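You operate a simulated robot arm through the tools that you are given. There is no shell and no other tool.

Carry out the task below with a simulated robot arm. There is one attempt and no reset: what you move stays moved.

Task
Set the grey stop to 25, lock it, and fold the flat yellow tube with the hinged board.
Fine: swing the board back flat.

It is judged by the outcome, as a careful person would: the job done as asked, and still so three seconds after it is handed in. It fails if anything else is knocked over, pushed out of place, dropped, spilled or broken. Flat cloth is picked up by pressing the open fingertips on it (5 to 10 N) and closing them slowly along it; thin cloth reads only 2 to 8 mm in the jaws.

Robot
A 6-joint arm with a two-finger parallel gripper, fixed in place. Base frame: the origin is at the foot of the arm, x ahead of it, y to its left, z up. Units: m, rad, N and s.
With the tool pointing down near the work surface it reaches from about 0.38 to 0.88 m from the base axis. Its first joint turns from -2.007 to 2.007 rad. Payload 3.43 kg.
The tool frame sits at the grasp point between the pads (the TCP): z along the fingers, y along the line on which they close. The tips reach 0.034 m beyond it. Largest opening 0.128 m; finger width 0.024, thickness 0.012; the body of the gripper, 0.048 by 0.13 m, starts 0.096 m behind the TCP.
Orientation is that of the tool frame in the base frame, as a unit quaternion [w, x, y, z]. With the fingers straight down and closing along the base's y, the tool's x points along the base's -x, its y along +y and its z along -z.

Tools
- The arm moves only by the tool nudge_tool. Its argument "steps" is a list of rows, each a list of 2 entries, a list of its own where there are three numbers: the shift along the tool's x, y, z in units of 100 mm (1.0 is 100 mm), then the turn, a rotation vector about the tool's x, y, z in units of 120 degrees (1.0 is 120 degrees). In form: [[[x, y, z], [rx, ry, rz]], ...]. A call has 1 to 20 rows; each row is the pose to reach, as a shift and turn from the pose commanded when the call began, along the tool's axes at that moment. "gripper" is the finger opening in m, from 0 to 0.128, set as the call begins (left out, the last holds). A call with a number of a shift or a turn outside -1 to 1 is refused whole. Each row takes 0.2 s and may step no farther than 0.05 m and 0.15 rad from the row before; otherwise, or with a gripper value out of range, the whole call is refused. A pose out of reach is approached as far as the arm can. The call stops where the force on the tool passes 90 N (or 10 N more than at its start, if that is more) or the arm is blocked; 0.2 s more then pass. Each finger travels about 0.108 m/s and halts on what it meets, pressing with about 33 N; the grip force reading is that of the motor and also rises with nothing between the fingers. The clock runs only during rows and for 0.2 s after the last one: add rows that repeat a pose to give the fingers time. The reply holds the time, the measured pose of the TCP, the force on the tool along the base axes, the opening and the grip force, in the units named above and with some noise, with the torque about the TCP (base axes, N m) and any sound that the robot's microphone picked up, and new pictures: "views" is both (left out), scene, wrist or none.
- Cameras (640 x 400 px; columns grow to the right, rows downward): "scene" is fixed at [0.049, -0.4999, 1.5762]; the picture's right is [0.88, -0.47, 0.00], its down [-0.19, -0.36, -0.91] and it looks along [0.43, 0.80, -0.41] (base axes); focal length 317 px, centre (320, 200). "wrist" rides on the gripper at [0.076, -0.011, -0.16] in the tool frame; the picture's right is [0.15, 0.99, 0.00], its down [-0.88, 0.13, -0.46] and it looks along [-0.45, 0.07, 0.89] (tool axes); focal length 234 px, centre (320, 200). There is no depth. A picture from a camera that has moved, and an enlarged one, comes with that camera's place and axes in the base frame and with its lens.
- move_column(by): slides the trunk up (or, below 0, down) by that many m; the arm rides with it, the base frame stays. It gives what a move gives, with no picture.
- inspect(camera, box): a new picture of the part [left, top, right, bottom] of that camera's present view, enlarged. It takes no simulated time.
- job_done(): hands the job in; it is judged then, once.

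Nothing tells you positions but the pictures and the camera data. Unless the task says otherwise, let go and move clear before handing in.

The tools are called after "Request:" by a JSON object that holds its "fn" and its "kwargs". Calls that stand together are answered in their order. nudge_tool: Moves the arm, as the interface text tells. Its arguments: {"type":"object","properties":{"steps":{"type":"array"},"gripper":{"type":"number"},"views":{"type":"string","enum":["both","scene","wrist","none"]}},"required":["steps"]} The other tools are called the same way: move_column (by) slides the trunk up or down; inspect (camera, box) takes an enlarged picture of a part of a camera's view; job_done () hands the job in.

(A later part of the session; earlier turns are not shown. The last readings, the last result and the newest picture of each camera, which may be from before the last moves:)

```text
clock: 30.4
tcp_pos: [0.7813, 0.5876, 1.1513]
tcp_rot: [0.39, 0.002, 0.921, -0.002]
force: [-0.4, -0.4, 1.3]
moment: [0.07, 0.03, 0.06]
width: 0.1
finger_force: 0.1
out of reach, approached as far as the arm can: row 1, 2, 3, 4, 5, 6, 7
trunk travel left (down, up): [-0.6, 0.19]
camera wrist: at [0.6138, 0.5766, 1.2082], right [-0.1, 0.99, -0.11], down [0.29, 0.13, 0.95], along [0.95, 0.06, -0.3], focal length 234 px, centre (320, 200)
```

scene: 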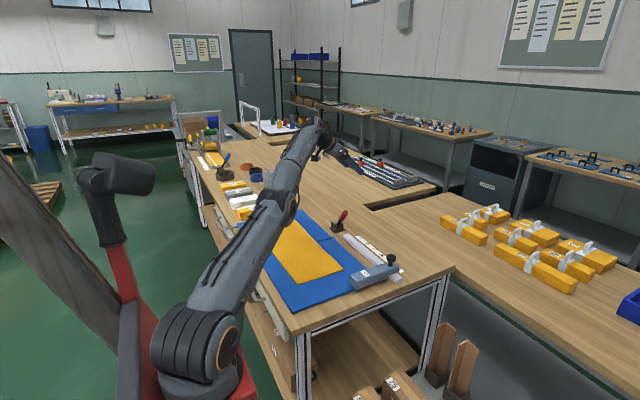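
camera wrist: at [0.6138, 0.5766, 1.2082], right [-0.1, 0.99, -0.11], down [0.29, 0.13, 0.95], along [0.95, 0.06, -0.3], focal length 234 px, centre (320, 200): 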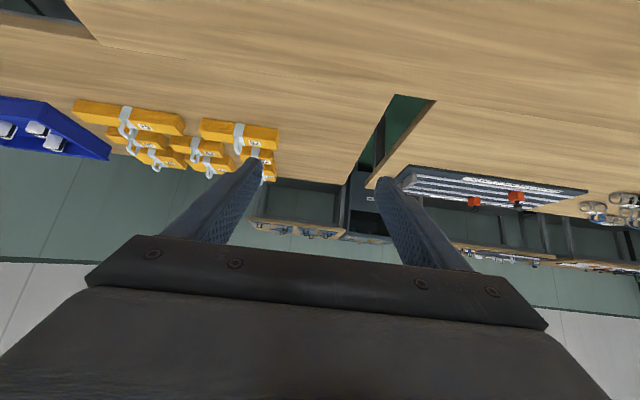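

The arm seems stuck near full stretch, and the measured pose doesn't match the commanded one. I'll command a clear inward move toward the base to bend the elbow again.

Request:
{"fn": "nudge_tool", "kwargs": {"steps": [[[0.17, -0.25, -0.185], [0, 0, 0]], [[0.335, -0.5, -0.37], [0, 0, 0]], [[0.5, -0.75, -0.555], [0, 0, 0]], [[0.67, -1.0, -0.74], [0, 0, 0]], [[0.67, -1.0, -0.74], [0, 0, 0]]], "views": "none"}}

```text
clock: 31.6
tcp_pos: [0.7708, 0.5869, 1.1946]
tcp_rot: [0.406, -0.001, 0.914, 0.0]
force: [-0.2, -0.2, 0.1]
moment: [-0.03, 0.02, 0.02]
width: 0.0999
finger_force: 0.1
out of reach, approached as far as the arm can: row 1, 2, 3, 4, 5
trunk travel left (down, up): [-0.6, 0.19]
```

Request:
{"fn": "nudge_tool", "kwargs": {"steps": [[[0, 0, 0], [0, 0, 0]], [[0, 0, 0], [0, 0, 0]], [[0, 0, 0], [0, 0, 0]], [[0, 0, 0], [0, 0, 0]], [[0, 0, 0], [0, 0, 0]], [[0, 0, 0], [0, 0, 0]]], "views": "both"}}

```text
clock: 33.0
tcp_pos: [0.7719, 0.5881, 1.1946]
tcp_rot: [0.406, -0.001, 0.914, 0.0]
force: [0.9, 1.1, -0.5]
moment: [0.0, 0.05, -0.02]
width: 0.0999
finger_force: 0.0
trunk travel left (down, up): [-0.6, 0.19]
camera wrist: at [0.6024, 0.5757, 1.2447], right [-0.1, 0.99, -0.11], down [0.25, 0.13, 0.96], along [0.96, 0.07, -0.26], focal length 234 px, centre (320, 200)
```

scene: 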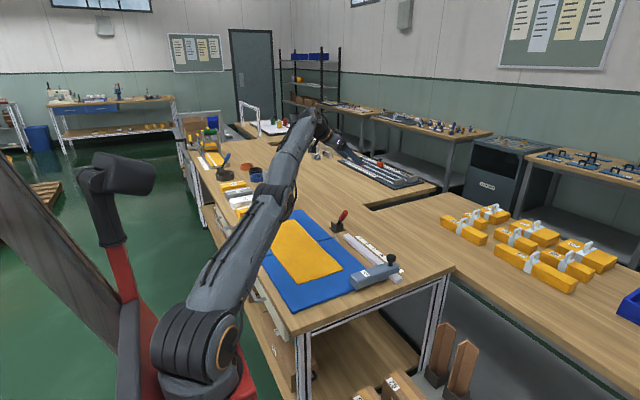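
wrist: 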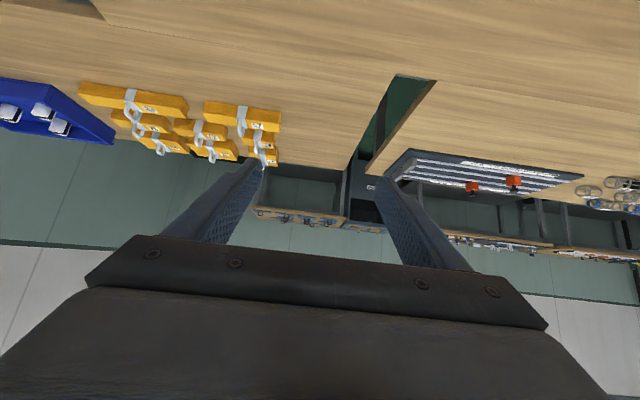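

A held pose is reachable, so the commanded pose has reset to where the arm actually is. The elbow is straight, so I'll command a downward and inward move, which should bend it the right way.

Request:
{"fn": "nudge_tool", "kwargs": {"steps": [[[0.15, 0, 0.134], [0, 0, 0]], [[0.3, 0, 0.268], [0, 0, 0]], [[0.5, -0.1, 0.25], [0, 0, 0]], [[0.7, -0.25, 0.2], [0, 0, 0]], [[0.93, -0.4, 0.165], [0, 0, 0]]], "views": "none"}}

```text
clock: 34.2
tcp_pos: [0.7719, 0.6117, 1.1374]
tcp_rot: [0.407, -0.001, 0.914, -0.001]
force: [0.9, 0.3, 0.3]
moment: [-0.01, 0.0, 0.01]
width: 0.0998
finger_force: 0.1
out of reach, approached as far as the arm can: row 1, 2, 3, 4, 5
trunk travel left (down, up): [-0.6, 0.19]
```

Request:
{"fn": "inspect", "kwargs": {"camera": "scene", "box": [140, 90, 380, 400]}}

```text
1.29 times, centred on (260, 245) of scene
camera zoom: at [0.049, -0.4999, 1.5762], right [0.88, -0.47, 0.0], down [-0.19, -0.36, -0.91], along [0.43, 0.8, -0.41], focal length 409 px, centre (397, 142)
```

zoom: 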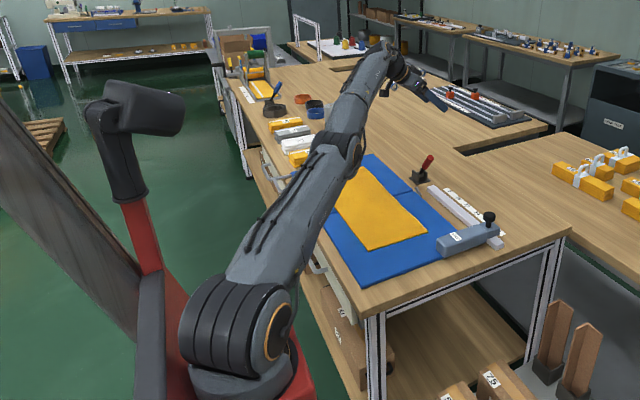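

Request:
{"fn": "nudge_tool", "kwargs": {"steps": [[[-0.01, -0.17, -0.24], [0, 0, 0]], [[-0.02, -0.35, -0.48], [0, 0, 0]], [[-0.03, -0.52, -0.72], [0, 0, 0]], [[-0.05, -0.7, -0.98], [0, 0, 0]], [[-0.05, -0.7, -0.98], [0, 0, 0]]], "views": "none"}}

```text
clock: 35.4
tcp_pos: [0.7518, 0.592, 1.2225]
tcp_rot: [0.406, 0.0, 0.914, -0.001]
force: [-0.1, 0.9, -0.4]
moment: [-0.02, -0.01, -0.03]
width: 0.0999
finger_force: 0.1
out of reach, approached as far as the arm can: row 1, 2, 3, 4, 5
trunk travel left (down, up): [-0.6, 0.19]
```

Still straight. I'll command a purely radial inward target and hold it for many rows so the solver has time to bend the elbow.

Request:
{"fn": "nudge_tool", "kwargs": {"steps": [[[0.3, -0.29, -0.125], [0, 0, 0]], [[0.6, -0.58, -0.25], [0, 0, 0]], [[0.69, -0.665, -0.29], [0, 0, 0]], [[0.69, -0.665, -0.29], [0, 0, 0]], [[0.69, -0.665, -0.29], [0, 0, 0]], [[0.69, -0.665, -0.29], [0, 0, 0]], [[0.69, -0.665, -0.29], [0, 0, 0]], [[0.69, -0.665, -0.29], [0, 0, 0]], [[0.69, -0.665, -0.29], [0, 0, 0]], [[0.69, -0.665, -0.29], [0, 0, 0]]], "views": "none"}}

```text
clock: 37.6
tcp_pos: [0.7443, 0.5945, 1.2298]
tcp_rot: [0.406, 0.001, 0.914, -0.001]
force: [-0.1, -0.4, -1.2]
moment: [-0.02, 0.03, 0.02]
width: 0.1001
finger_force: 0.0
out of reach, approached as far as the arm can: row 1, 2, 3, 4, 5, 6, 7, 8, 9, 10
trunk travel left (down, up): [-0.6, 0.19]
```

Request:
{"fn": "nudge_tool", "kwargs": {"steps": [[[0.01, -0.01, -0.004], [0, 0, 0]], [[0.02, -0.02, -0.008], [0, 0, 0]], [[0.03, -0.03, -0.012], [0, 0, 0]], [[0.04, -0.04, -0.016], [0, 0, 0]], [[0.06, -0.06, -0.024], [0, 0, 0]], [[0.08, -0.08, -0.03], [0, 0, 0]], [[0.1, -0.1, -0.04], [0, 0, 0]], [[0.13, -0.13, -0.05], [0, 0, 0]], [[0.16, -0.16, -0.065], [0, 0, 0]], [[0.2, -0.2, -0.08], [0, 0, 0]]], "views": "none"}}

```text
clock: 39.8
tcp_pos: [0.7395, 0.5947, 1.2357]
tcp_rot: [0.406, -0.001, 0.914, -0.001]
force: [-0.6, 0.7, 0.5]
moment: [0.01, 0.0, 0.03]
width: 0.0999
finger_force: 0.1
out of reach, approached as far as the arm can: row 2, 3, 4, 5, 6, 7, 8, 9, 10
trunk travel left (down, up): [-0.6, 0.19]
```

The arm only slides along its full-reach sphere. I'll try moving the trunk a little, since that may reset the arm's solution.

Request:
{"fn": "move_column", "kwargs": {"by": -0.05}}

Request:
{"fn": "nudge_tool", "kwargs": {"steps": [[[0.1, -0.1, -0.04], [0, 0, 0]], [[0.2, -0.2, -0.08], [0, 0, 0]], [[0.3, -0.3, -0.12], [0, 0, 0]]], "views": "none"}}

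```text
clock: 40.7
tcp_pos: [0.7524, 0.5972, 1.1853]
tcp_rot: [0.406, 0.0, 0.914, 0.0]
force: [-0.5, -0.4, 0.3]
moment: [0.0, 0.0, 0.01]
width: 0.1
finger_force: 0.1
trunk travel left (down, up): [-0.55, 0.24]
```

```text
clock: 41.5
tcp_pos: [0.752, 0.5962, 1.1851]
tcp_rot: [0.406, 0.0, 0.914, -0.001]
force: [0.1, -0.5, -0.2]
moment: [-0.01, 0.01, -0.01]
width: 0.0999
finger_force: 0.2
out of reach, approached as far as the arm can: row 1, 2, 3
trunk travel left (down, up): [-0.55, 0.24]
```

Request:
{"fn": "inspect", "kwargs": {"camera": "scene", "box": [140, 90, 380, 400]}}

Request:
{"fn": "nudge_tool", "kwargs": {"steps": [[[0, 0, -0.05], [0, 0, 0]], [[0, 0, -0.1], [0, 0, 0]], [[0, 0, -0.15], [0, 0, 0]], [[0, 0, -0.2], [0, 0, 0]]], "views": "none"}}

```text
1.29 times, centred on (260, 245) of scene
camera zoom: at [0.049, -0.4999, 1.5762], right [0.88, -0.47, 0.0], down [-0.19, -0.36, -0.91], along [0.43, 0.8, -0.41], focal length 409 px, centre (397, 142)
```

zoom: 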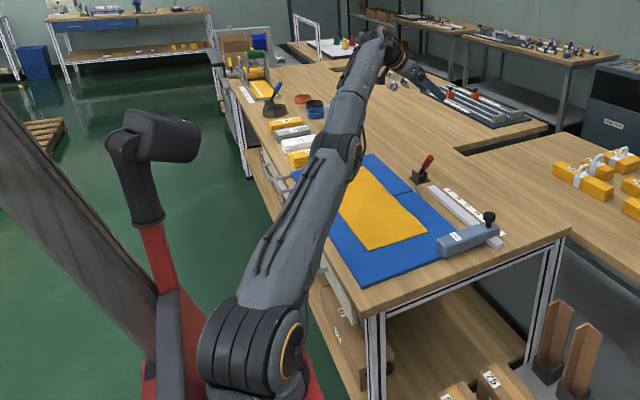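

```text
clock: 42.5
tcp_pos: [0.7387, 0.6, 1.1965]
tcp_rot: [0.405, 0.0, 0.915, -0.002]
force: [-0.8, -1.0, 0.2]
moment: [-0.03, 0.02, -0.03]
width: 0.1001
finger_force: 0.1
trunk travel left (down, up): [-0.55, 0.24]
```

Backing out along the tool axis worked. I'll continue that way in small steps.

Request:
{"fn": "nudge_tool", "kwargs": {"steps": [[[0, 0, -0.1], [0, 0, 0]], [[0, 0, -0.2], [0, 0, 0]], [[0, 0, -0.3], [0, 0, 0]], [[0, 0, -0.4], [0, 0, 0]], [[0, 0, -0.5], [0, 0, 0]], [[0, 0, -0.6], [0, 0, 0]], [[0, 0, -0.7], [0, 0, 0]], [[0, 0, -0.8], [0, 0, 0]]], "views": "none"}}

```text
clock: 44.3
tcp_pos: [0.6861, 0.6066, 1.2529]
tcp_rot: [0.404, 0.0, 0.915, -0.002]
force: [-0.3, -0.1, -0.9]
moment: [0.0, -0.02, -0.03]
width: 0.0997
finger_force: 0.0
out of reach, approached as far as the arm can: row 1, 2, 3, 4, 5, 6, 7, 8
trunk travel left (down, up): [-0.55, 0.24]
```

I suspect the elbow hyperextended slightly past straight. I'll command outward first to pass through full stretch, then straight down, which should bend it the normal way.

Request:
{"fn": "nudge_tool", "kwargs": {"steps": [[[-0.18, 0.17, 0.05], [0, 0, 0]], [[-0.35, 0.34, 0.09], [0, 0, 0]], [[-0.52, 0.51, 0.14], [0, 0, 0]], [[-0.52, 0.51, 0.14], [0, 0, 0]]], "views": "none"}}

Request:
{"fn": "nudge_tool", "kwargs": {"steps": [[[0.3, 0, 0.27], [0, 0, 0]], [[0.6, 0, 0.53], [0, 0, 0]], [[0.9, 0, 0.8], [0, 0, 0]], [[0.9, 0, 0.8], [0, 0, 0]]], "views": "none"}}

```text
clock: 45.3
tcp_pos: [0.6904, 0.6106, 1.2488]
tcp_rot: [0.407, 0.0, 0.914, -0.001]
force: [-0.3, -0.1, -0.1]
moment: [0.02, -0.01, 0.04]
width: 0.1001
finger_force: 0.0
out of reach, approached as far as the arm can: row 1, 2, 3, 4
trunk travel left (down, up): [-0.55, 0.24]
```

```text
clock: 46.3
tcp_pos: [0.7122, 0.6457, 1.1467]
tcp_rot: [0.405, 0.0, 0.914, -0.001]
force: [-0.9, -0.3, 0.7]
moment: [0.02, 0.04, -0.03]
width: 0.1001
finger_force: 0.1
out of reach, approached as far as the arm can: row 1, 2, 3, 4
trunk travel left (down, up): [-0.55, 0.24]
```

Request:
{"fn": "nudge_tool", "kwargs": {"steps": [[[0, 0, -0.1], [0, 0.06, 0]], [[0, 0, -0.2], [0, 0.12, 0]], [[0, 0, -0.3], [0, 0.18, 0]], [[0, 0, -0.4], [0, 0.24, 0]], [[0, 0, -0.5], [0, 0.3, 0]], [[0, 0, -0.6], [0, 0.36, 0]], [[0, 0, -0.7], [0, 0.4, 0]]], "views": "both"}}

```text
clock: 47.9
tcp_pos: [0.61, 0.5739, 1.1386]
tcp_rot: [0.076, 0.0, 0.997, -0.002]
force: [0.8, -0.1, -0.3]
moment: [0.01, -0.02, 0.0]
width: 0.0999
finger_force: 0.0
out of reach, approached as far as the arm can: row 1, 2, 3, 4, 5, 6, 7
trunk travel left (down, up): [-0.55, 0.24]
camera wrist: at [0.5114, 0.5621, 1.2842], right [-0.14, 0.99, -0.03], down [0.8, 0.13, 0.58], along [0.58, 0.06, -0.81], focal length 234 px, centre (320, 200)
```

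scene: 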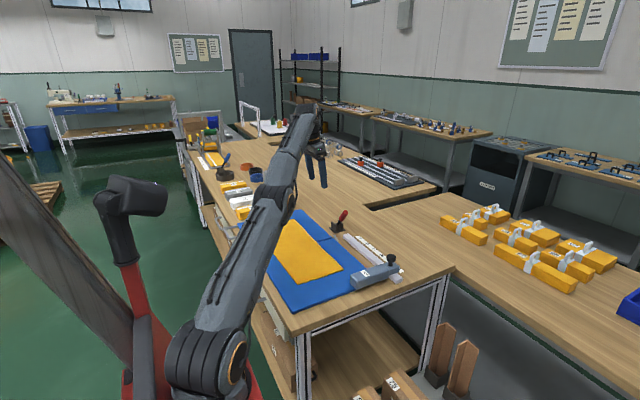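
wrist: 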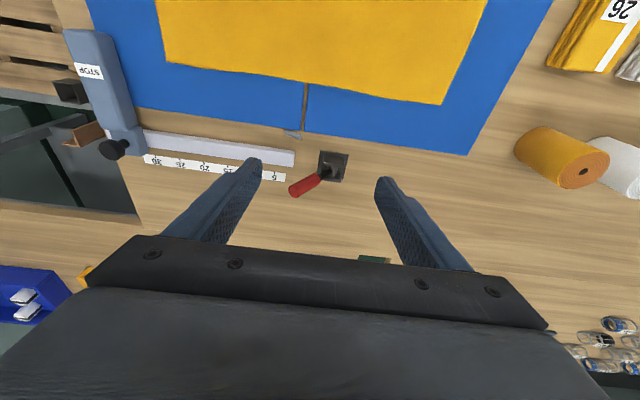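

The arm behaves as if the elbow is held hyperextended, because inward commands are never followed. I'll command outward past reach to straighten it fully, sweep down, then come inward, all in one call.

Request:
{"fn": "nudge_tool", "kwargs": {"steps": [[[-0.32, 0.295, -0.11], [0, 0, 0]], [[-0.64, 0.59, -0.23], [0, 0, 0]], [[-0.64, 0.59, -0.23], [0, 0, 0]], [[-0.64, 0.59, -0.23], [0, 0, 0]], [[-0.64, 0.59, -0.23], [0, 0, 0]], [[-0.64, 0.59, -0.23], [0, 0, 0]], [[-0.69, 0.69, 0.16], [0, 0, 0]], [[-0.73, 0.79, 0.54], [0, 0, 0]], [[-0.78, 0.89, 0.93], [0, 0, 0]], [[-0.47, 0.6, 0.88], [0, 0, 0]], [[-0.18, 0.3, 0.84], [0, 0, 0]], [[0.12, 0, 0.79], [0, 0, 0]], [[0.42, -0.3, 0.745], [0, 0, 0]], [[0.42, -0.3, 0.745], [0, 0, 0]]], "views": "scene"}}

```text
clock: 50.9
tcp_pos: [0.6311, 0.5944, 1.0622]
tcp_rot: [0.076, 0.001, 0.997, -0.003]
force: [-0.6, 0.3, -0.2]
moment: [-0.01, -0.01, -0.02]
width: 0.1003
finger_force: 0.0
out of reach, approached as far as the arm can: row 1, 2, 3, 4, 5, 6, 7, 8, 9, 10, 12, 13, 14
trunk travel left (down, up): [-0.55, 0.24]
```

scene: 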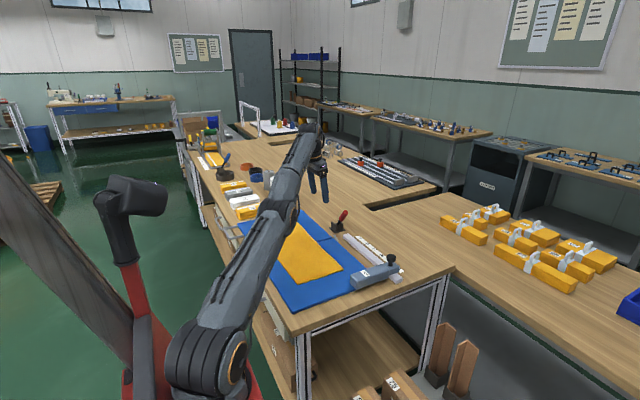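

Still straight. I'll try the trunk once more, back to its original height, followed by a strong inward command.

Request:
{"fn": "move_column", "kwargs": {"by": 0.05}}

Request:
{"fn": "nudge_tool", "kwargs": {"steps": [[[0.3, -0.3, 0], [0, 0, 0]], [[0.6, -0.6, 0], [0, 0, 0]], [[0.9, -0.9, 0], [0, 0, 0]], [[0.9, -0.9, 0], [0, 0, 0]]], "views": "none"}}

```text
clock: 51.8
tcp_pos: [0.625, 0.5917, 1.1101]
tcp_rot: [0.077, 0.001, 0.997, -0.002]
force: [-0.5, -0.3, 1.0]
moment: [0.01, 0.02, -0.02]
width: 0.0998
finger_force: 0.1
trunk travel left (down, up): [-0.6, 0.19]
```

```text
clock: 52.8
tcp_pos: [0.5367, 0.4994, 1.0972]
tcp_rot: [0.076, 0.001, 0.997, -0.001]
force: [-0.2, -0.9, 0.1]
moment: [0.01, 0.03, -0.01]
width: 0.0998
finger_force: 0.2
trunk travel left (down, up): [-0.6, 0.19]
```

The trunk move reset the solver and the elbow is bent again at (0.537, 0.499, 1.097). From now on I'll stay inside reach and tilt the tool well before heading for the lever.

Request:
{"fn": "nudge_tool", "kwargs": {"steps": [[[0, 0, 0], [0, 0.036, 0]], [[0, 0, 0], [0, 0.0727, 0]]], "views": "none"}}

Request:
{"fn": "nudge_tool", "kwargs": {"steps": [[[0, 0, 0], [0, 0, -0.052]], [[0, 0, 0], [0, 0, -0.104]], [[0, 0, 0], [0, 0, -0.156]], [[0, 0, 0], [0, 0, -0.2083]]], "views": "none"}}

Request:
{"fn": "nudge_tool", "kwargs": {"steps": [[[0, 0, 0], [0, -0.06, 0]], [[0, 0, 0], [0, -0.12, 0]], [[0, 0, 0], [0, -0.18, 0]], [[0, 0, 0], [0, -0.24, 0]], [[0, 0, 0], [0, -0.3, 0]], [[0, 0, 0], [0, -0.36, 0]], [[0, 0, 0], [0, -0.4, 0]]], "views": "both"}}

```text
clock: 53.4
tcp_pos: [0.5367, 0.5004, 1.0977]
tcp_rot: [-0.001, 0.001, 1.0, -0.002]
force: [-0.1, 1.0, 1.1]
moment: [-0.01, -0.02, 0.05]
width: 0.0998
finger_force: 0.1
trunk travel left (down, up): [-0.6, 0.19]
```

```text
clock: 54.4
tcp_pos: [0.5365, 0.5012, 1.0972]
tcp_rot: [0.0, -0.217, 0.976, -0.002]
force: [0.0, 1.2, 0.8]
moment: [0.04, 0.03, 0.02]
width: 0.0999
finger_force: 0.1
trunk travel left (down, up): [-0.6, 0.19]
```

```text
clock: 56.0
tcp_pos: [0.5367, 0.5026, 1.0991]
tcp_rot: [0.398, -0.198, 0.892, 0.087]
force: [0.5, 0.3, -0.3]
moment: [0.0, 0.01, 0.0]
width: 0.0999
finger_force: 0.1
trunk travel left (down, up): [-0.6, 0.19]
camera wrist: at [0.3886, 0.4192, 1.1481], right [-0.51, 0.85, -0.11], down [0.17, 0.23, 0.96], along [0.84, 0.47, -0.26], focal length 234 px, centre (320, 200)
```

scene: 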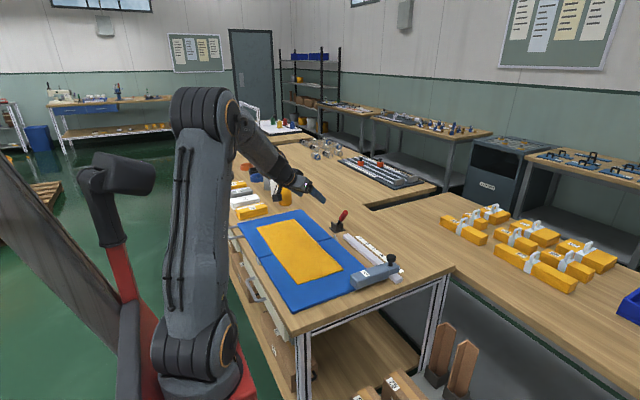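
wrist: 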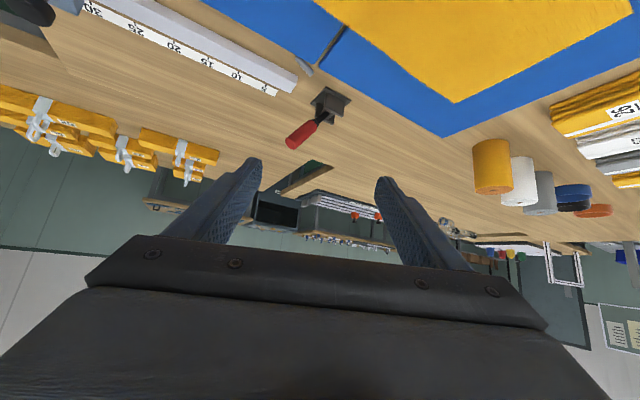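

Request:
{"fn": "nudge_tool", "kwargs": {"steps": [[[-0.035, -0.075, 0.375], [0, 0, 0]], [[-0.07, -0.15, 0.75], [0, 0, 0]]], "views": "none"}}

Request:
{"fn": "nudge_tool", "kwargs": {"steps": [[[-0.035, -0.075, 0.375], [0, 0, 0]], [[-0.07, -0.15, 0.75], [0, 0, 0]]], "views": "both"}}

```text
clock: 56.6
tcp_pos: [0.5996, 0.5147, 1.0534]
tcp_rot: [0.397, -0.198, 0.892, 0.087]
force: [-0.8, -0.7, 0.2]
moment: [-0.01, 0.05, 0.05]
width: 0.0999
finger_force: 0.1
trunk travel left (down, up): [-0.6, 0.19]
```

```text
clock: 57.2
tcp_pos: [0.6605, 0.5244, 1.0053]
tcp_rot: [0.398, -0.198, 0.892, 0.087]
force: [0.9, -0.4, -0.2]
moment: [-0.02, 0.02, -0.01]
width: 0.1
finger_force: 0.1
trunk travel left (down, up): [-0.6, 0.19]
camera wrist: at [0.5115, 0.4431, 1.0555], right [-0.51, 0.86, -0.11], down [0.17, 0.23, 0.96], along [0.85, 0.47, -0.26], focal length 234 px, centre (320, 200)
```

scene: 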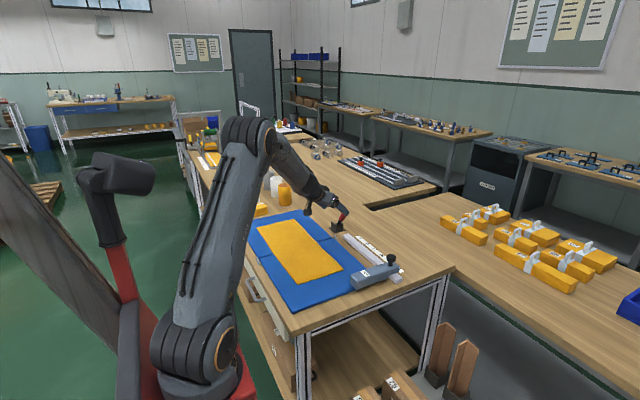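
wrist: 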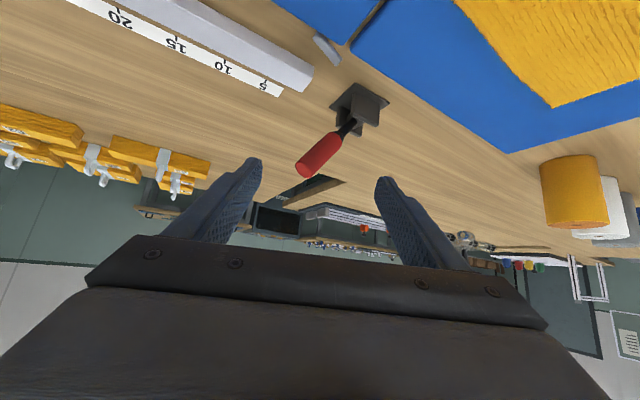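

The lever is lined up between the fork fingers, with its tip near (0.737, 0.544, 0.957). I'll advance along the tool axis.

Request:
{"fn": "nudge_tool", "kwargs": {"steps": [[[0, 0.01, 0.25], [0, 0, 0]], [[0, 0.02, 0.5], [0, 0, 0]], [[-0.01, 0.03, 0.7], [0, 0, 0]], [[-0.02, 0.03, 0.9], [0, 0, 0]]], "views": "both"}}

```text
clock: 58.2
tcp_pos: [0.719, 0.5577, 0.946]
tcp_rot: [0.397, -0.198, 0.892, 0.087]
force: [-0.1, -0.4, 0.8]
moment: [-0.05, 0.02, 0.01]
width: 0.0999
finger_force: 0.0
trunk travel left (down, up): [-0.6, 0.19]
camera wrist: at [0.5705, 0.4741, 0.9965], right [-0.51, 0.86, -0.11], down [0.17, 0.23, 0.96], along [0.85, 0.47, -0.26], focal length 234 px, centre (320, 200)
```

scene: 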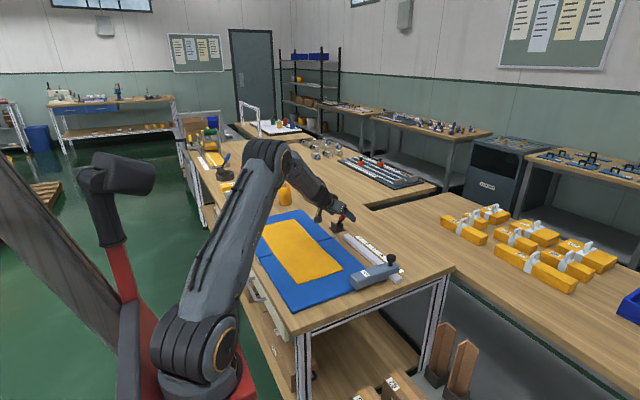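
wrist: 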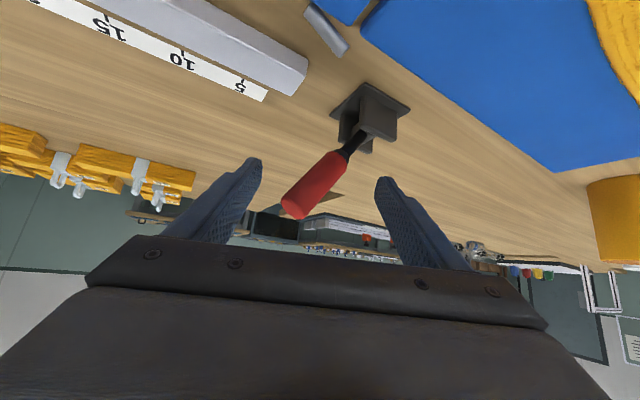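

The fork straddles the red handle. I'll narrow it a little and push gently in +y, watching the force and listening.

Request:
{"fn": "nudge_tool", "kwargs": {"steps": [[[0, 0, 0], [0, 0, 0]], [[-0.028, 0.09, 0.031], [0, 0, 0]], [[-0.056, 0.18, 0.063], [0, 0, 0]], [[-0.085, 0.272, 0.094], [0, 0, 0]]], "gripper": 0.07, "views": "both"}}

```text
clock: 59.2
tcp_pos: [0.7168, 0.5889, 0.9452]
tcp_rot: [0.397, -0.199, 0.892, 0.087]
force: [0.0, 0.0, -0.1]
moment: [0.01, 0.02, 0.02]
width: 0.0699
finger_force: 0.1
trunk travel left (down, up): [-0.6, 0.19]
camera wrist: at [0.5692, 0.5058, 0.9967], right [-0.51, 0.85, -0.11], down [0.17, 0.23, 0.96], along [0.84, 0.47, -0.26], focal length 234 px, centre (320, 200)
```

scene: 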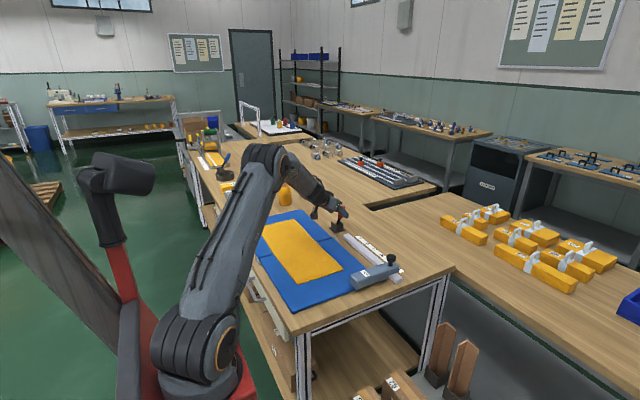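
wrist: 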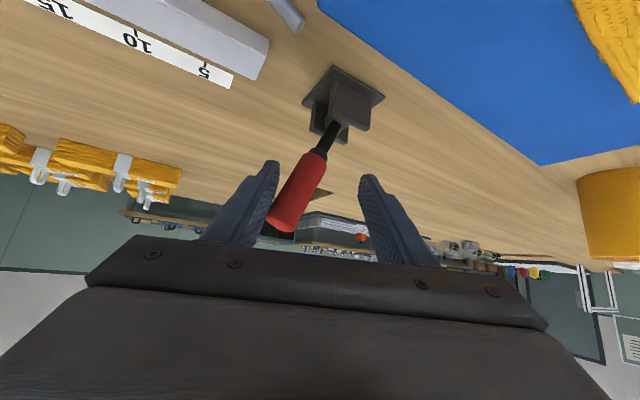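

The lever follows with almost no resistance. I'll keep pushing in +y.

Request:
{"fn": "nudge_tool", "kwargs": {"steps": [[[-0.042, 0.136, 0.047], [0, 0, 0]], [[-0.085, 0.272, 0.094], [0, 0, 0]], [[-0.127, 0.408, 0.141], [0, 0, 0]]], "views": "both"}}

```text
clock: 60.0
tcp_pos: [0.7193, 0.6318, 0.9478]
tcp_rot: [0.398, -0.198, 0.892, 0.087]
force: [1.8, -0.9, -0.4]
moment: [0.0, -0.06, 0.06]
width: 0.0702
finger_force: 0.0
trunk travel left (down, up): [-0.6, 0.19]
camera wrist: at [0.5712, 0.5499, 0.9978], right [-0.51, 0.86, -0.11], down [0.17, 0.23, 0.96], along [0.85, 0.47, -0.26], focal length 234 px, centre (320, 200)
```

scene: 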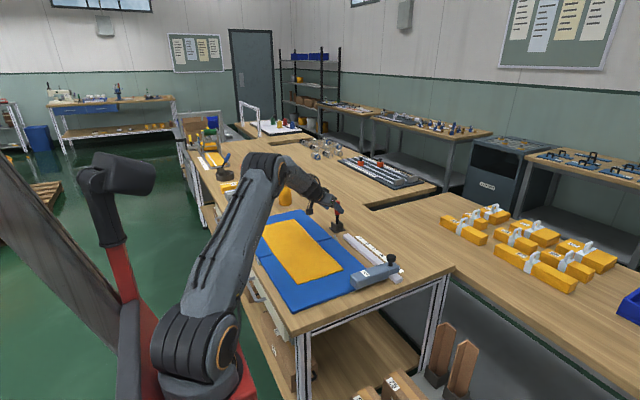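
wrist: 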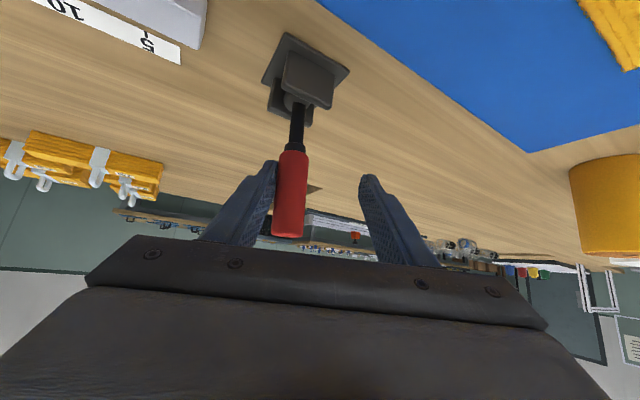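

Request:
{"fn": "nudge_tool", "kwargs": {"steps": [[[-0.042, 0.136, 0.047], [0, 0, 0]], [[-0.085, 0.272, 0.094], [0, 0, 0]], [[-0.127, 0.408, 0.141], [0, 0, 0]]], "views": "both"}}

```text
clock: 60.8
tcp_pos: [0.7204, 0.6744, 0.9488]
tcp_rot: [0.399, -0.197, 0.892, 0.087]
force: [2.3, -5.0, 1.9]
moment: [-0.18, -0.07, -0.1]
width: 0.0733
finger_force: 3.1
trunk travel left (down, up): [-0.6, 0.19]
camera wrist: at [0.5717, 0.5925, 0.9992], right [-0.5, 0.86, -0.11], down [0.17, 0.23, 0.96], along [0.85, 0.46, -0.26], focal length 234 px, centre (320, 200)
```

scene: 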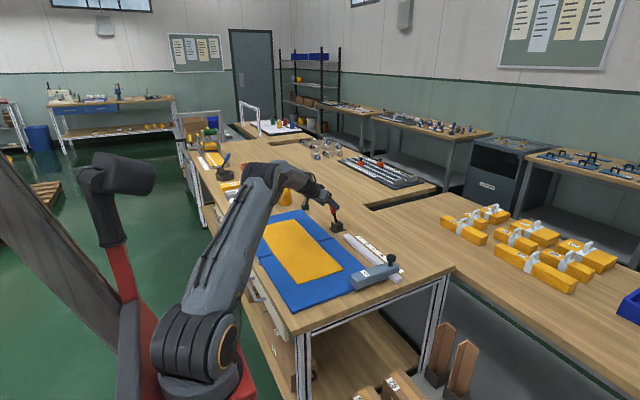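
wrist: 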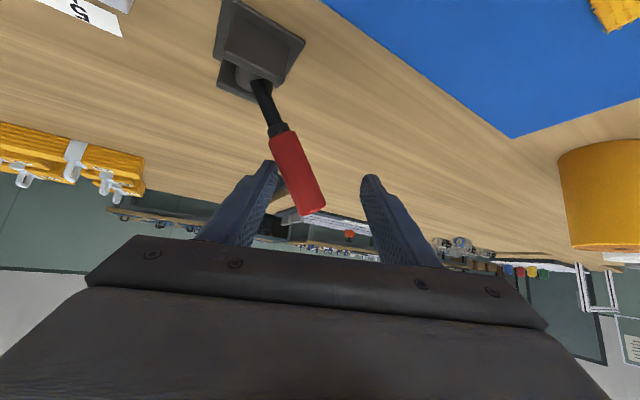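

The lever has swung across to about +34° and met its end stop (force rising). I'll back off and withdraw along the tool axis, then go test the stop.

Request:
{"fn": "nudge_tool", "kwargs": {"steps": [[[0.028, -0.09, -0.031], [0, 0, 0]], [[0.028, -0.09, -0.3], [0, 0, 0]], [[0.028, -0.09, -0.65], [0, 0, 0]], [[0.028, -0.09, -1.0], [0, 0, 0]]], "views": "none"}}

Request:
{"fn": "nudge_tool", "kwargs": {"steps": [[[0, -0.3, -0.25], [0, 0, 0]], [[0, -0.6, -0.5], [0, 0, 0]], [[0, -0.9, -0.75], [0, 0, 0]]], "views": "both"}}

```text
clock: 61.8
tcp_pos: [0.6529, 0.6359, 1.0109]
tcp_rot: [0.397, -0.198, 0.892, 0.086]
force: [0.7, 0.0, -0.7]
moment: [-0.03, -0.03, -0.01]
width: 0.0701
finger_force: 0.1
trunk travel left (down, up): [-0.6, 0.19]
```

```text
clock: 62.6
tcp_pos: [0.6432, 0.5304, 1.0627]
tcp_rot: [0.397, -0.198, 0.892, 0.087]
force: [-0.7, 0.2, 0.7]
moment: [-0.02, -0.01, -0.05]
width: 0.0702
finger_force: 0.0
trunk travel left (down, up): [-0.6, 0.19]
camera wrist: at [0.4942, 0.4477, 1.1128], right [-0.51, 0.86, -0.11], down [0.17, 0.23, 0.96], along [0.85, 0.47, -0.26], focal length 234 px, centre (320, 200)
```

scene: 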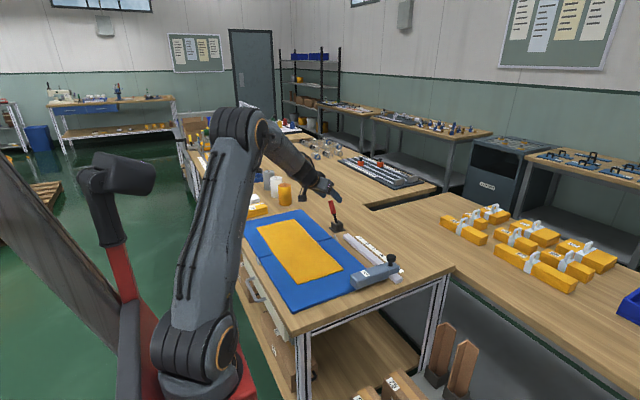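
wrist: 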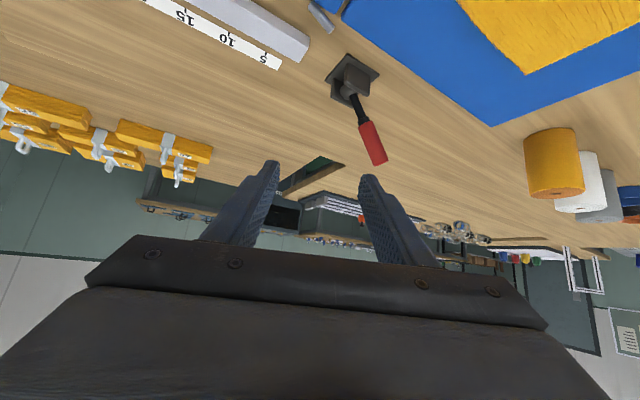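

The lever now leans to +y and stays there. I'll move back and bring the tool vertical again.

Request:
{"fn": "nudge_tool", "kwargs": {"steps": [[[0.07, -0.225, -0.08], [0, 0, 0]], [[0.14, -0.45, -0.155], [0, 0, 0]], [[0.21, -0.675, -0.23], [0, 0.05, 0]], [[0.28, -0.9, -0.31], [0, 0.1, 0]], [[0.28, -0.9, -0.31], [0, 0.16, 0]], [[0.28, -0.9, -0.31], [0, 0.22, 0]], [[0.28, -0.9, -0.31], [0, 0.28, 0]], [[0.28, -0.9, -0.31], [0, 0.34, 0]], [[0.28, -0.9, -0.31], [0, 0.4, 0]]], "views": "none"}}

Request:
{"fn": "nudge_tool", "kwargs": {"steps": [[[0, 0, 0], [0, 0, 0.052]], [[0, 0, 0], [0, 0, 0.104]], [[0, 0, 0], [0, 0, 0.156]], [[0, 0, 0], [0, 0, 0.2083]]], "views": "none"}}

```text
clock: 64.6
tcp_pos: [0.6424, 0.4309, 1.0644]
tcp_rot: [0.0, -0.216, 0.976, -0.001]
force: [-0.5, 0.1, 0.5]
moment: [0.07, -0.03, -0.01]
width: 0.07
finger_force: 0.0
trunk travel left (down, up): [-0.6, 0.19]
```

```text
clock: 65.6
tcp_pos: [0.6432, 0.4316, 1.0632]
tcp_rot: [0.001, 0.001, 1.0, -0.001]
force: [-0.2, -0.6, 0.0]
moment: [0.0, -0.01, 0.03]
width: 0.0696
finger_force: 0.0
trunk travel left (down, up): [-0.6, 0.19]
```

Request:
{"fn": "nudge_tool", "kwargs": {"steps": [[[-0.14, -0.33, 0.07], [0, 0, 0]], [[-0.28, -0.67, 0.14], [0, 0, 0]], [[-0.415, -1.0, 0.2], [0, 0, 0]]], "views": "none"}}

Request:
{"fn": "nudge_tool", "kwargs": {"steps": [[[-0.14, -0.36, 0.07], [0, 0, 0]], [[-0.28, -0.7, 0.14], [0, 0, 0]], [[-0.415, -1.0, 0.2], [0, 0, 0]]], "views": "none"}}

Request:
{"fn": "nudge_tool", "kwargs": {"steps": [[[0, -0.09, 0.3], [0, 0, 0]], [[0, -0.09, 0.6], [0, 0, 0]]], "views": "wrist"}}

```text
clock: 66.4
tcp_pos: [0.6836, 0.3287, 1.0421]
tcp_rot: [0.001, 0.001, 1.0, -0.001]
force: [-0.7, 0.4, 0.3]
moment: [-0.06, -0.04, -0.04]
width: 0.07
finger_force: 0.1
trunk travel left (down, up): [-0.6, 0.19]
```

```text
clock: 67.2
tcp_pos: [0.7246, 0.2305, 1.0237]
tcp_rot: [0.001, 0.0, 1.0, -0.002]
force: [-0.7, 0.5, 0.9]
moment: [-0.05, -0.01, 0.0]
width: 0.0701
finger_force: 0.0
trunk travel left (down, up): [-0.6, 0.19]
```

```text
clock: 67.8
tcp_pos: [0.7249, 0.2197, 0.9661]
tcp_rot: [0.001, 0.001, 1.0, -0.002]
force: [-0.3, 0.4, -0.2]
moment: [-0.01, 0.0, 0.02]
width: 0.0698
finger_force: 0.0
trunk travel left (down, up): [-0.6, 0.19]
camera wrist: at [0.6494, 0.2078, 1.1251], right [-0.14, 0.99, 0.0], down [0.88, 0.13, 0.46], along [0.45, 0.06, -0.89], focal length 234 px, centre (320, 200)
```

wrist: 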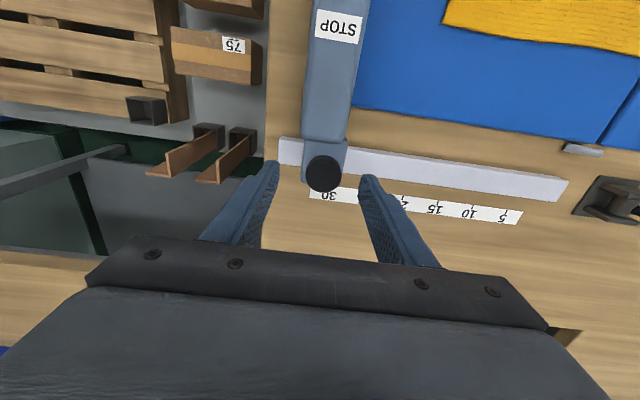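

Over the knob again. I'll drop to grip height, close, and test a small +y slide.

Request:
{"fn": "nudge_tool", "kwargs": {"steps": [[[0, 0.02, 0.2], [0, 0, 0]], [[0, 0.025, 0.38], [0, 0, 0]], [[0, 0.025, 0.38], [0, 0, 0]]], "views": "none"}}

Request:
{"fn": "nudge_tool", "kwargs": {"steps": [[[0, 0, 0], [0, 0, 0]], [[0, 0, 0], [0, 0, 0]], [[0, 0, 0], [0, 0, 0]]], "gripper": 0.02, "views": "none"}}

Request:
{"fn": "nudge_tool", "kwargs": {"steps": [[[0, 0.03, 0], [0, 0, 0]], [[0, 0.06, 0], [0, 0, 0]], [[0, 0.1, 0], [0, 0, 0]]], "views": "wrist"}}

```text
clock: 68.6
tcp_pos: [0.7265, 0.2237, 0.9261]
tcp_rot: [0.001, 0.001, 1.0, -0.001]
force: [-0.1, -0.2, 0.1]
moment: [0.01, 0.03, -0.02]
width: 0.0699
finger_force: 0.0
trunk travel left (down, up): [-0.6, 0.19]
```

```text
clock: 69.4
tcp_pos: [0.7254, 0.2241, 0.9255]
tcp_rot: [0.0, 0.001, 1.0, -0.001]
force: [-0.3, 2.6, -1.9]
moment: [0.08, -0.14, -0.03]
width: 0.0334
finger_force: 44.9
trunk travel left (down, up): [-0.6, 0.19]
```

```text
clock: 70.2
tcp_pos: [0.7254, 0.2339, 0.925]
tcp_rot: [0.001, 0.001, 1.0, -0.001]
force: [3.9, -0.3, -0.4]
moment: [-0.09, 0.65, -0.1]
width: 0.0335
finger_force: 45.1
trunk travel left (down, up): [-0.6, 0.19]
camera wrist: at [0.65, 0.2225, 1.0849], right [-0.14, 0.99, 0.0], down [0.88, 0.13, 0.46], along [0.45, 0.06, -0.89], focal length 234 px, centre (320, 200)
```

wrist: 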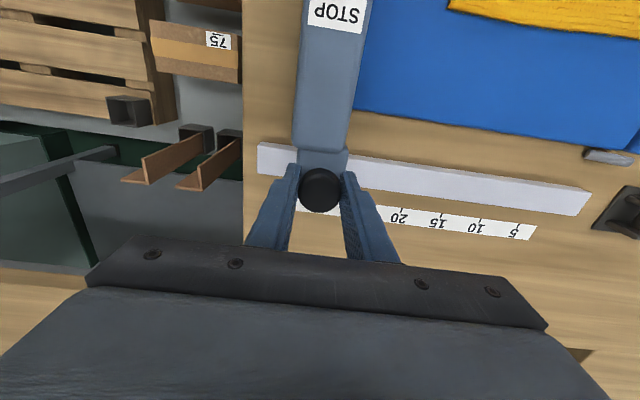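

The lever is the lock: with it thrown over, the stop slides freely. I'll slide the remaining 40 mm to bring the face to 25.

Request:
{"fn": "nudge_tool", "kwargs": {"steps": [[[0, 0.1, 0], [0, 0, 0]], [[0, 0.2, 0], [0, 0, 0]], [[0, 0.3, 0], [0, 0, 0]], [[0, 0.4, 0], [0, 0, 0]], [[0, 0.4, 0], [0, 0, 0]]], "views": "both"}}

```text
clock: 71.4
tcp_pos: [0.7253, 0.2742, 0.9259]
tcp_rot: [0.002, 0.001, 1.0, -0.002]
force: [11.3, 2.3, 11.4]
moment: [0.2, -0.17, -0.07]
width: 0.0332
finger_force: 45.2
trunk travel left (down, up): [-0.6, 0.19]
camera wrist: at [0.6495, 0.2624, 1.0846], right [-0.15, 0.99, 0.0], down [0.88, 0.13, 0.46], along [0.45, 0.07, -0.89], focal length 234 px, centre (320, 200)
```

scene: 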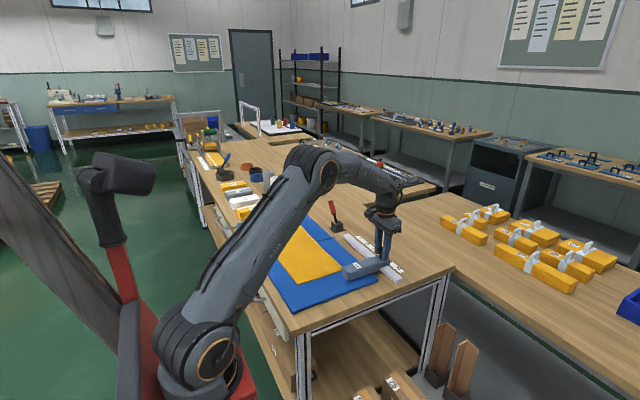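
wrist: 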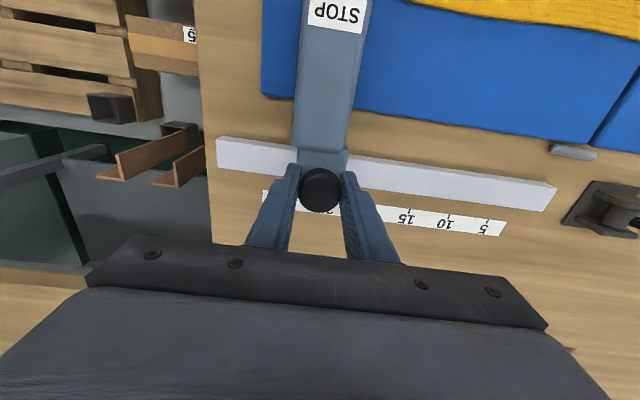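

Moved to y ≈ 0.274. I'll let go and rise to read the scale.

Request:
{"fn": "nudge_tool", "kwargs": {"steps": [[[0, 0, 0], [0, 0, 0]], [[0, 0, 0], [0, 0, 0]]], "gripper": 0.07, "views": "none"}}

Request:
{"fn": "nudge_tool", "kwargs": {"steps": [[[0, 0, -0.3], [0, 0, 0]], [[0, 0, -0.65], [0, 0, 0]], [[0, 0, -1.0], [0, 0, 0]]], "views": "none"}}

Request:
{"fn": "nudge_tool", "kwargs": {"steps": [[[0.2, 0, -0.15], [0, 0, 0]], [[0.3, 0, -0.3], [0, 0, 0]]], "gripper": 0.128, "views": "wrist"}}

Request:
{"fn": "inspect", "kwargs": {"camera": "wrist", "box": [260, 80, 400, 200]}}

Request:
{"fn": "inspect", "kwargs": {"camera": "scene", "box": [330, 210, 420, 290]}}

```text
clock: 72.0
tcp_pos: [0.7245, 0.2737, 0.9233]
tcp_rot: [0.0, 0.001, 1.0, -0.003]
force: [0.4, 0.0, -0.7]
moment: [0.01, -0.01, -0.05]
width: 0.0705
finger_force: 0.2
trunk travel left (down, up): [-0.6, 0.19]
```

```text
clock: 72.8
tcp_pos: [0.7239, 0.2746, 1.0267]
tcp_rot: [0.001, 0.001, 1.0, -0.002]
force: [0.0, 0.3, -0.2]
moment: [0.01, 0.02, -0.02]
width: 0.0699
finger_force: 0.0
trunk travel left (down, up): [-0.6, 0.19]
```

```text
clock: 73.4
tcp_pos: [0.6934, 0.275, 1.0564]
tcp_rot: [0.0, 0.001, 1.0, -0.002]
force: [0.6, 0.7, 0.5]
moment: [0.0, 0.01, 0.04]
width: 0.1281
finger_force: 0.0
trunk travel left (down, up): [-0.6, 0.19]
camera wrist: at [0.6181, 0.2638, 1.2148], right [-0.14, 0.99, 0.0], down [0.88, 0.13, 0.46], along [0.45, 0.06, -0.89], focal length 234 px, centre (320, 200)
```

wrist: 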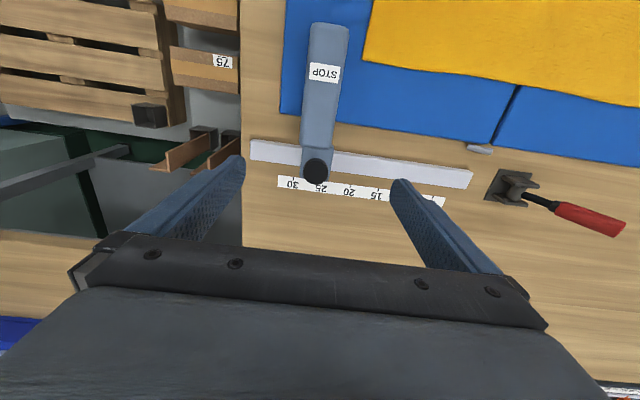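

```text
3.33 times, centred on (330, 140) of wrist
camera zoom: at [0.6181, 0.2638, 1.2148], right [-0.14, 0.99, 0.0], down [0.88, 0.13, 0.46], along [0.45, 0.06, -0.89], focal length 781 px, centre (287, 400)
```

zoom: 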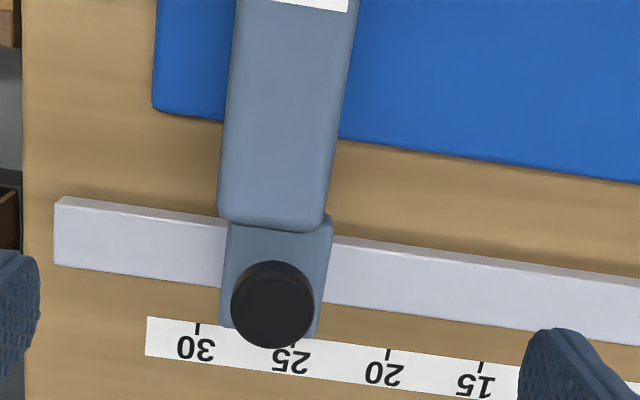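

```text
5.00 times, centred on (375, 250) of scene
camera zoom: at [0.049, -0.4999, 1.5762], right [0.88, -0.47, 0.0], down [-0.19, -0.36, -0.91], along [0.43, 0.8, -0.41], focal length 1585 px, centre (45, -50)
```

zoom: 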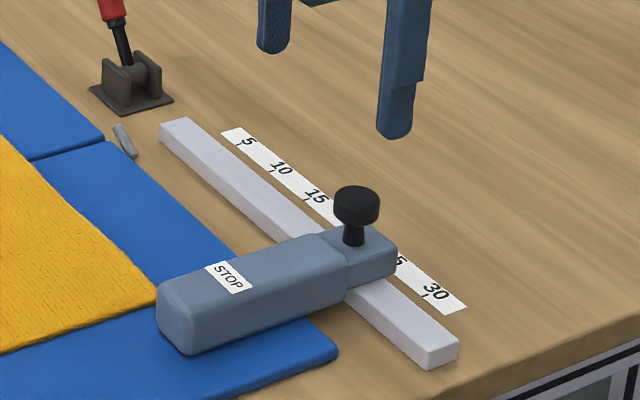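

The face reads 25.0: arm face y ≈ 0.290 against the 25 tick at 0.2894. Next I'll lock it by swinging the red lever back with the tilted fork.

Request:
{"fn": "nudge_tool", "kwargs": {"steps": [[[0.13, 0.39, -0.02], [0, 0, 0]], [[0.255, 0.78, -0.04], [0, 0, 0]]], "gripper": 0.09, "views": "none"}}

Request:
{"fn": "nudge_tool", "kwargs": {"steps": [[[0.13, 0.39, -0.02], [0, 0, -0.052]], [[0.255, 0.78, -0.04], [0, 0, -0.104]], [[0.255, 0.78, -0.04], [0, 0, -0.156]], [[0.255, 0.78, -0.04], [0, 0, -0.2083]]], "views": "none"}}

Request:
{"fn": "nudge_tool", "kwargs": {"steps": [[[0, 0, 0], [0, -0.06, 0]], [[0, 0, 0], [0, -0.12, 0]], [[0, 0, 0], [0, -0.18, 0]], [[0, 0, 0], [0, -0.24, 0]], [[0, 0, 0], [0, -0.3, 0]], [[0, 0, 0], [0, -0.36, 0]], [[0, 0, 0], [0, -0.4, 0]]], "views": "none"}}

```text
clock: 74.0
tcp_pos: [0.6666, 0.3542, 1.0594]
tcp_rot: [0.001, 0.001, 1.0, 0.0]
force: [0.0, -0.8, -0.2]
moment: [0.04, 0.05, -0.02]
width: 0.09
finger_force: 0.0
trunk travel left (down, up): [-0.6, 0.19]
```

```text
clock: 75.0
tcp_pos: [0.6432, 0.4307, 1.0639]
tcp_rot: [0.0, -0.216, 0.976, -0.001]
force: [-0.1, -0.4, 0.1]
moment: [-0.04, 0.02, 0.0]
width: 0.0899
finger_force: 0.0
trunk travel left (down, up): [-0.6, 0.19]
```

```text
clock: 76.6
tcp_pos: [0.6439, 0.432, 1.0633]
tcp_rot: [0.397, -0.198, 0.892, 0.087]
force: [-0.5, 0.6, 0.2]
moment: [-0.02, -0.03, 0.03]
width: 0.0903
finger_force: 0.1
trunk travel left (down, up): [-0.6, 0.19]
```

Request:
{"fn": "nudge_tool", "kwargs": {"steps": [[[-0.047, 0.32, 0.18], [0, 0, 0]], [[-0.093, 0.64, 0.36], [0, 0, 0]], [[-0.14, 0.96, 0.54], [0, 0, 0]]], "views": "none"}}

Request:
{"fn": "nudge_tool", "kwargs": {"steps": [[[-0.047, 0.32, 0.18], [0, 0, 0]], [[-0.093, 0.64, 0.36], [0, 0, 0]], [[-0.14, 0.96, 0.54], [0, 0, 0]]], "views": "both"}}

```text
clock: 77.4
tcp_pos: [0.6489, 0.5378, 1.0388]
tcp_rot: [0.397, -0.198, 0.892, 0.086]
force: [0.2, -0.5, 0.1]
moment: [0.01, 0.04, 0.05]
width: 0.0898
finger_force: 0.0
trunk travel left (down, up): [-0.6, 0.19]
```

```text
clock: 78.2
tcp_pos: [0.6524, 0.6451, 1.0113]
tcp_rot: [0.396, -0.198, 0.892, 0.087]
force: [0.6, 0.9, 0.3]
moment: [0.01, 0.04, 0.04]
width: 0.0901
finger_force: 0.0
trunk travel left (down, up): [-0.6, 0.19]
camera wrist: at [0.5037, 0.5633, 1.0618], right [-0.51, 0.86, -0.11], down [0.17, 0.23, 0.96], along [0.85, 0.47, -0.26], focal length 234 px, centre (320, 200)
```

scene: 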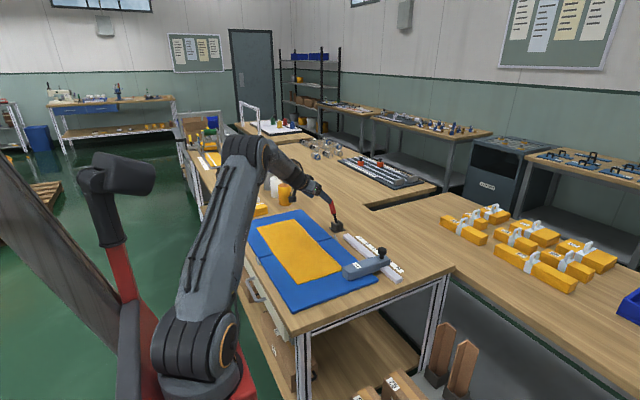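
wrist: 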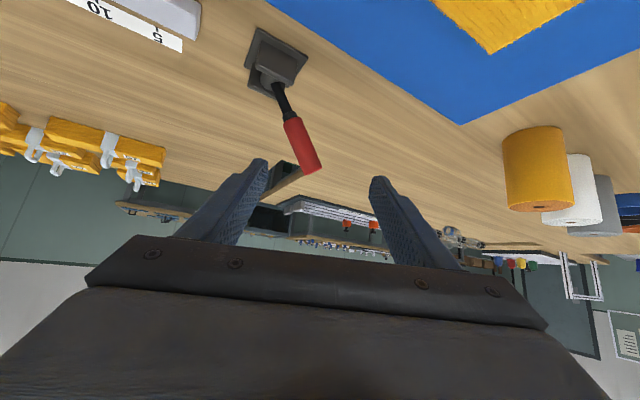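

Lined up. I'll advance the fork over the lever.

Request:
{"fn": "nudge_tool", "kwargs": {"steps": [[[0, 0, 0.25], [0, 0, 0]], [[0, 0, 0.5], [0, 0, 0]], [[0, 0, 0.75], [0, 0, 0]], [[0, 0, 0.97], [0, 0, 0]]], "views": "wrist"}}

```text
clock: 79.2
tcp_pos: [0.7191, 0.6766, 0.9471]
tcp_rot: [0.398, -0.198, 0.892, 0.086]
force: [0.4, -0.7, 0.4]
moment: [-0.03, 0.02, 0.01]
width: 0.0898
finger_force: 0.0
trunk travel left (down, up): [-0.6, 0.19]
camera wrist: at [0.5698, 0.5938, 0.9967], right [-0.51, 0.86, -0.11], down [0.17, 0.23, 0.96], along [0.85, 0.47, -0.26], focal length 234 px, centre (320, 200)
```

wrist: 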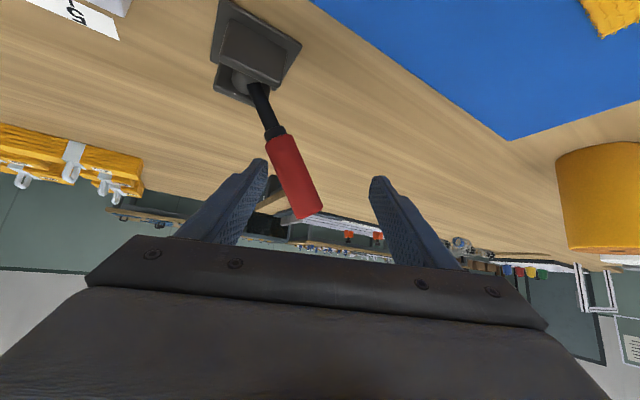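

Request:
{"fn": "nudge_tool", "kwargs": {"steps": [[[0.057, -0.181, -0.063], [0, 0, 0]], [[0.113, -0.362, -0.126], [0, 0, 0]], [[0.17, -0.543, -0.189], [0, 0, 0]], [[0.227, -0.725, -0.251], [0, 0, 0]], [[0.283, -0.906, -0.314], [0, 0, 0]]], "gripper": 0.07, "views": "wrist"}}

```text
clock: 80.4
tcp_pos: [0.72, 0.5709, 0.9425]
tcp_rot: [0.397, -0.194, 0.893, 0.083]
force: [0.1, -0.5, -1.0]
moment: [0.01, 0.0, 0.05]
width: 0.0699
finger_force: 0.1
trunk travel left (down, up): [-0.6, 0.19]
camera wrist: at [0.5722, 0.4898, 0.9936], right [-0.5, 0.86, -0.11], down [0.17, 0.23, 0.96], along [0.85, 0.46, -0.26], focal length 234 px, centre (320, 200)
```

wrist: 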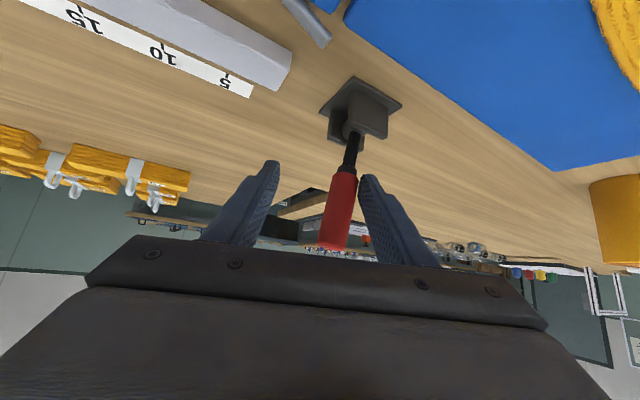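

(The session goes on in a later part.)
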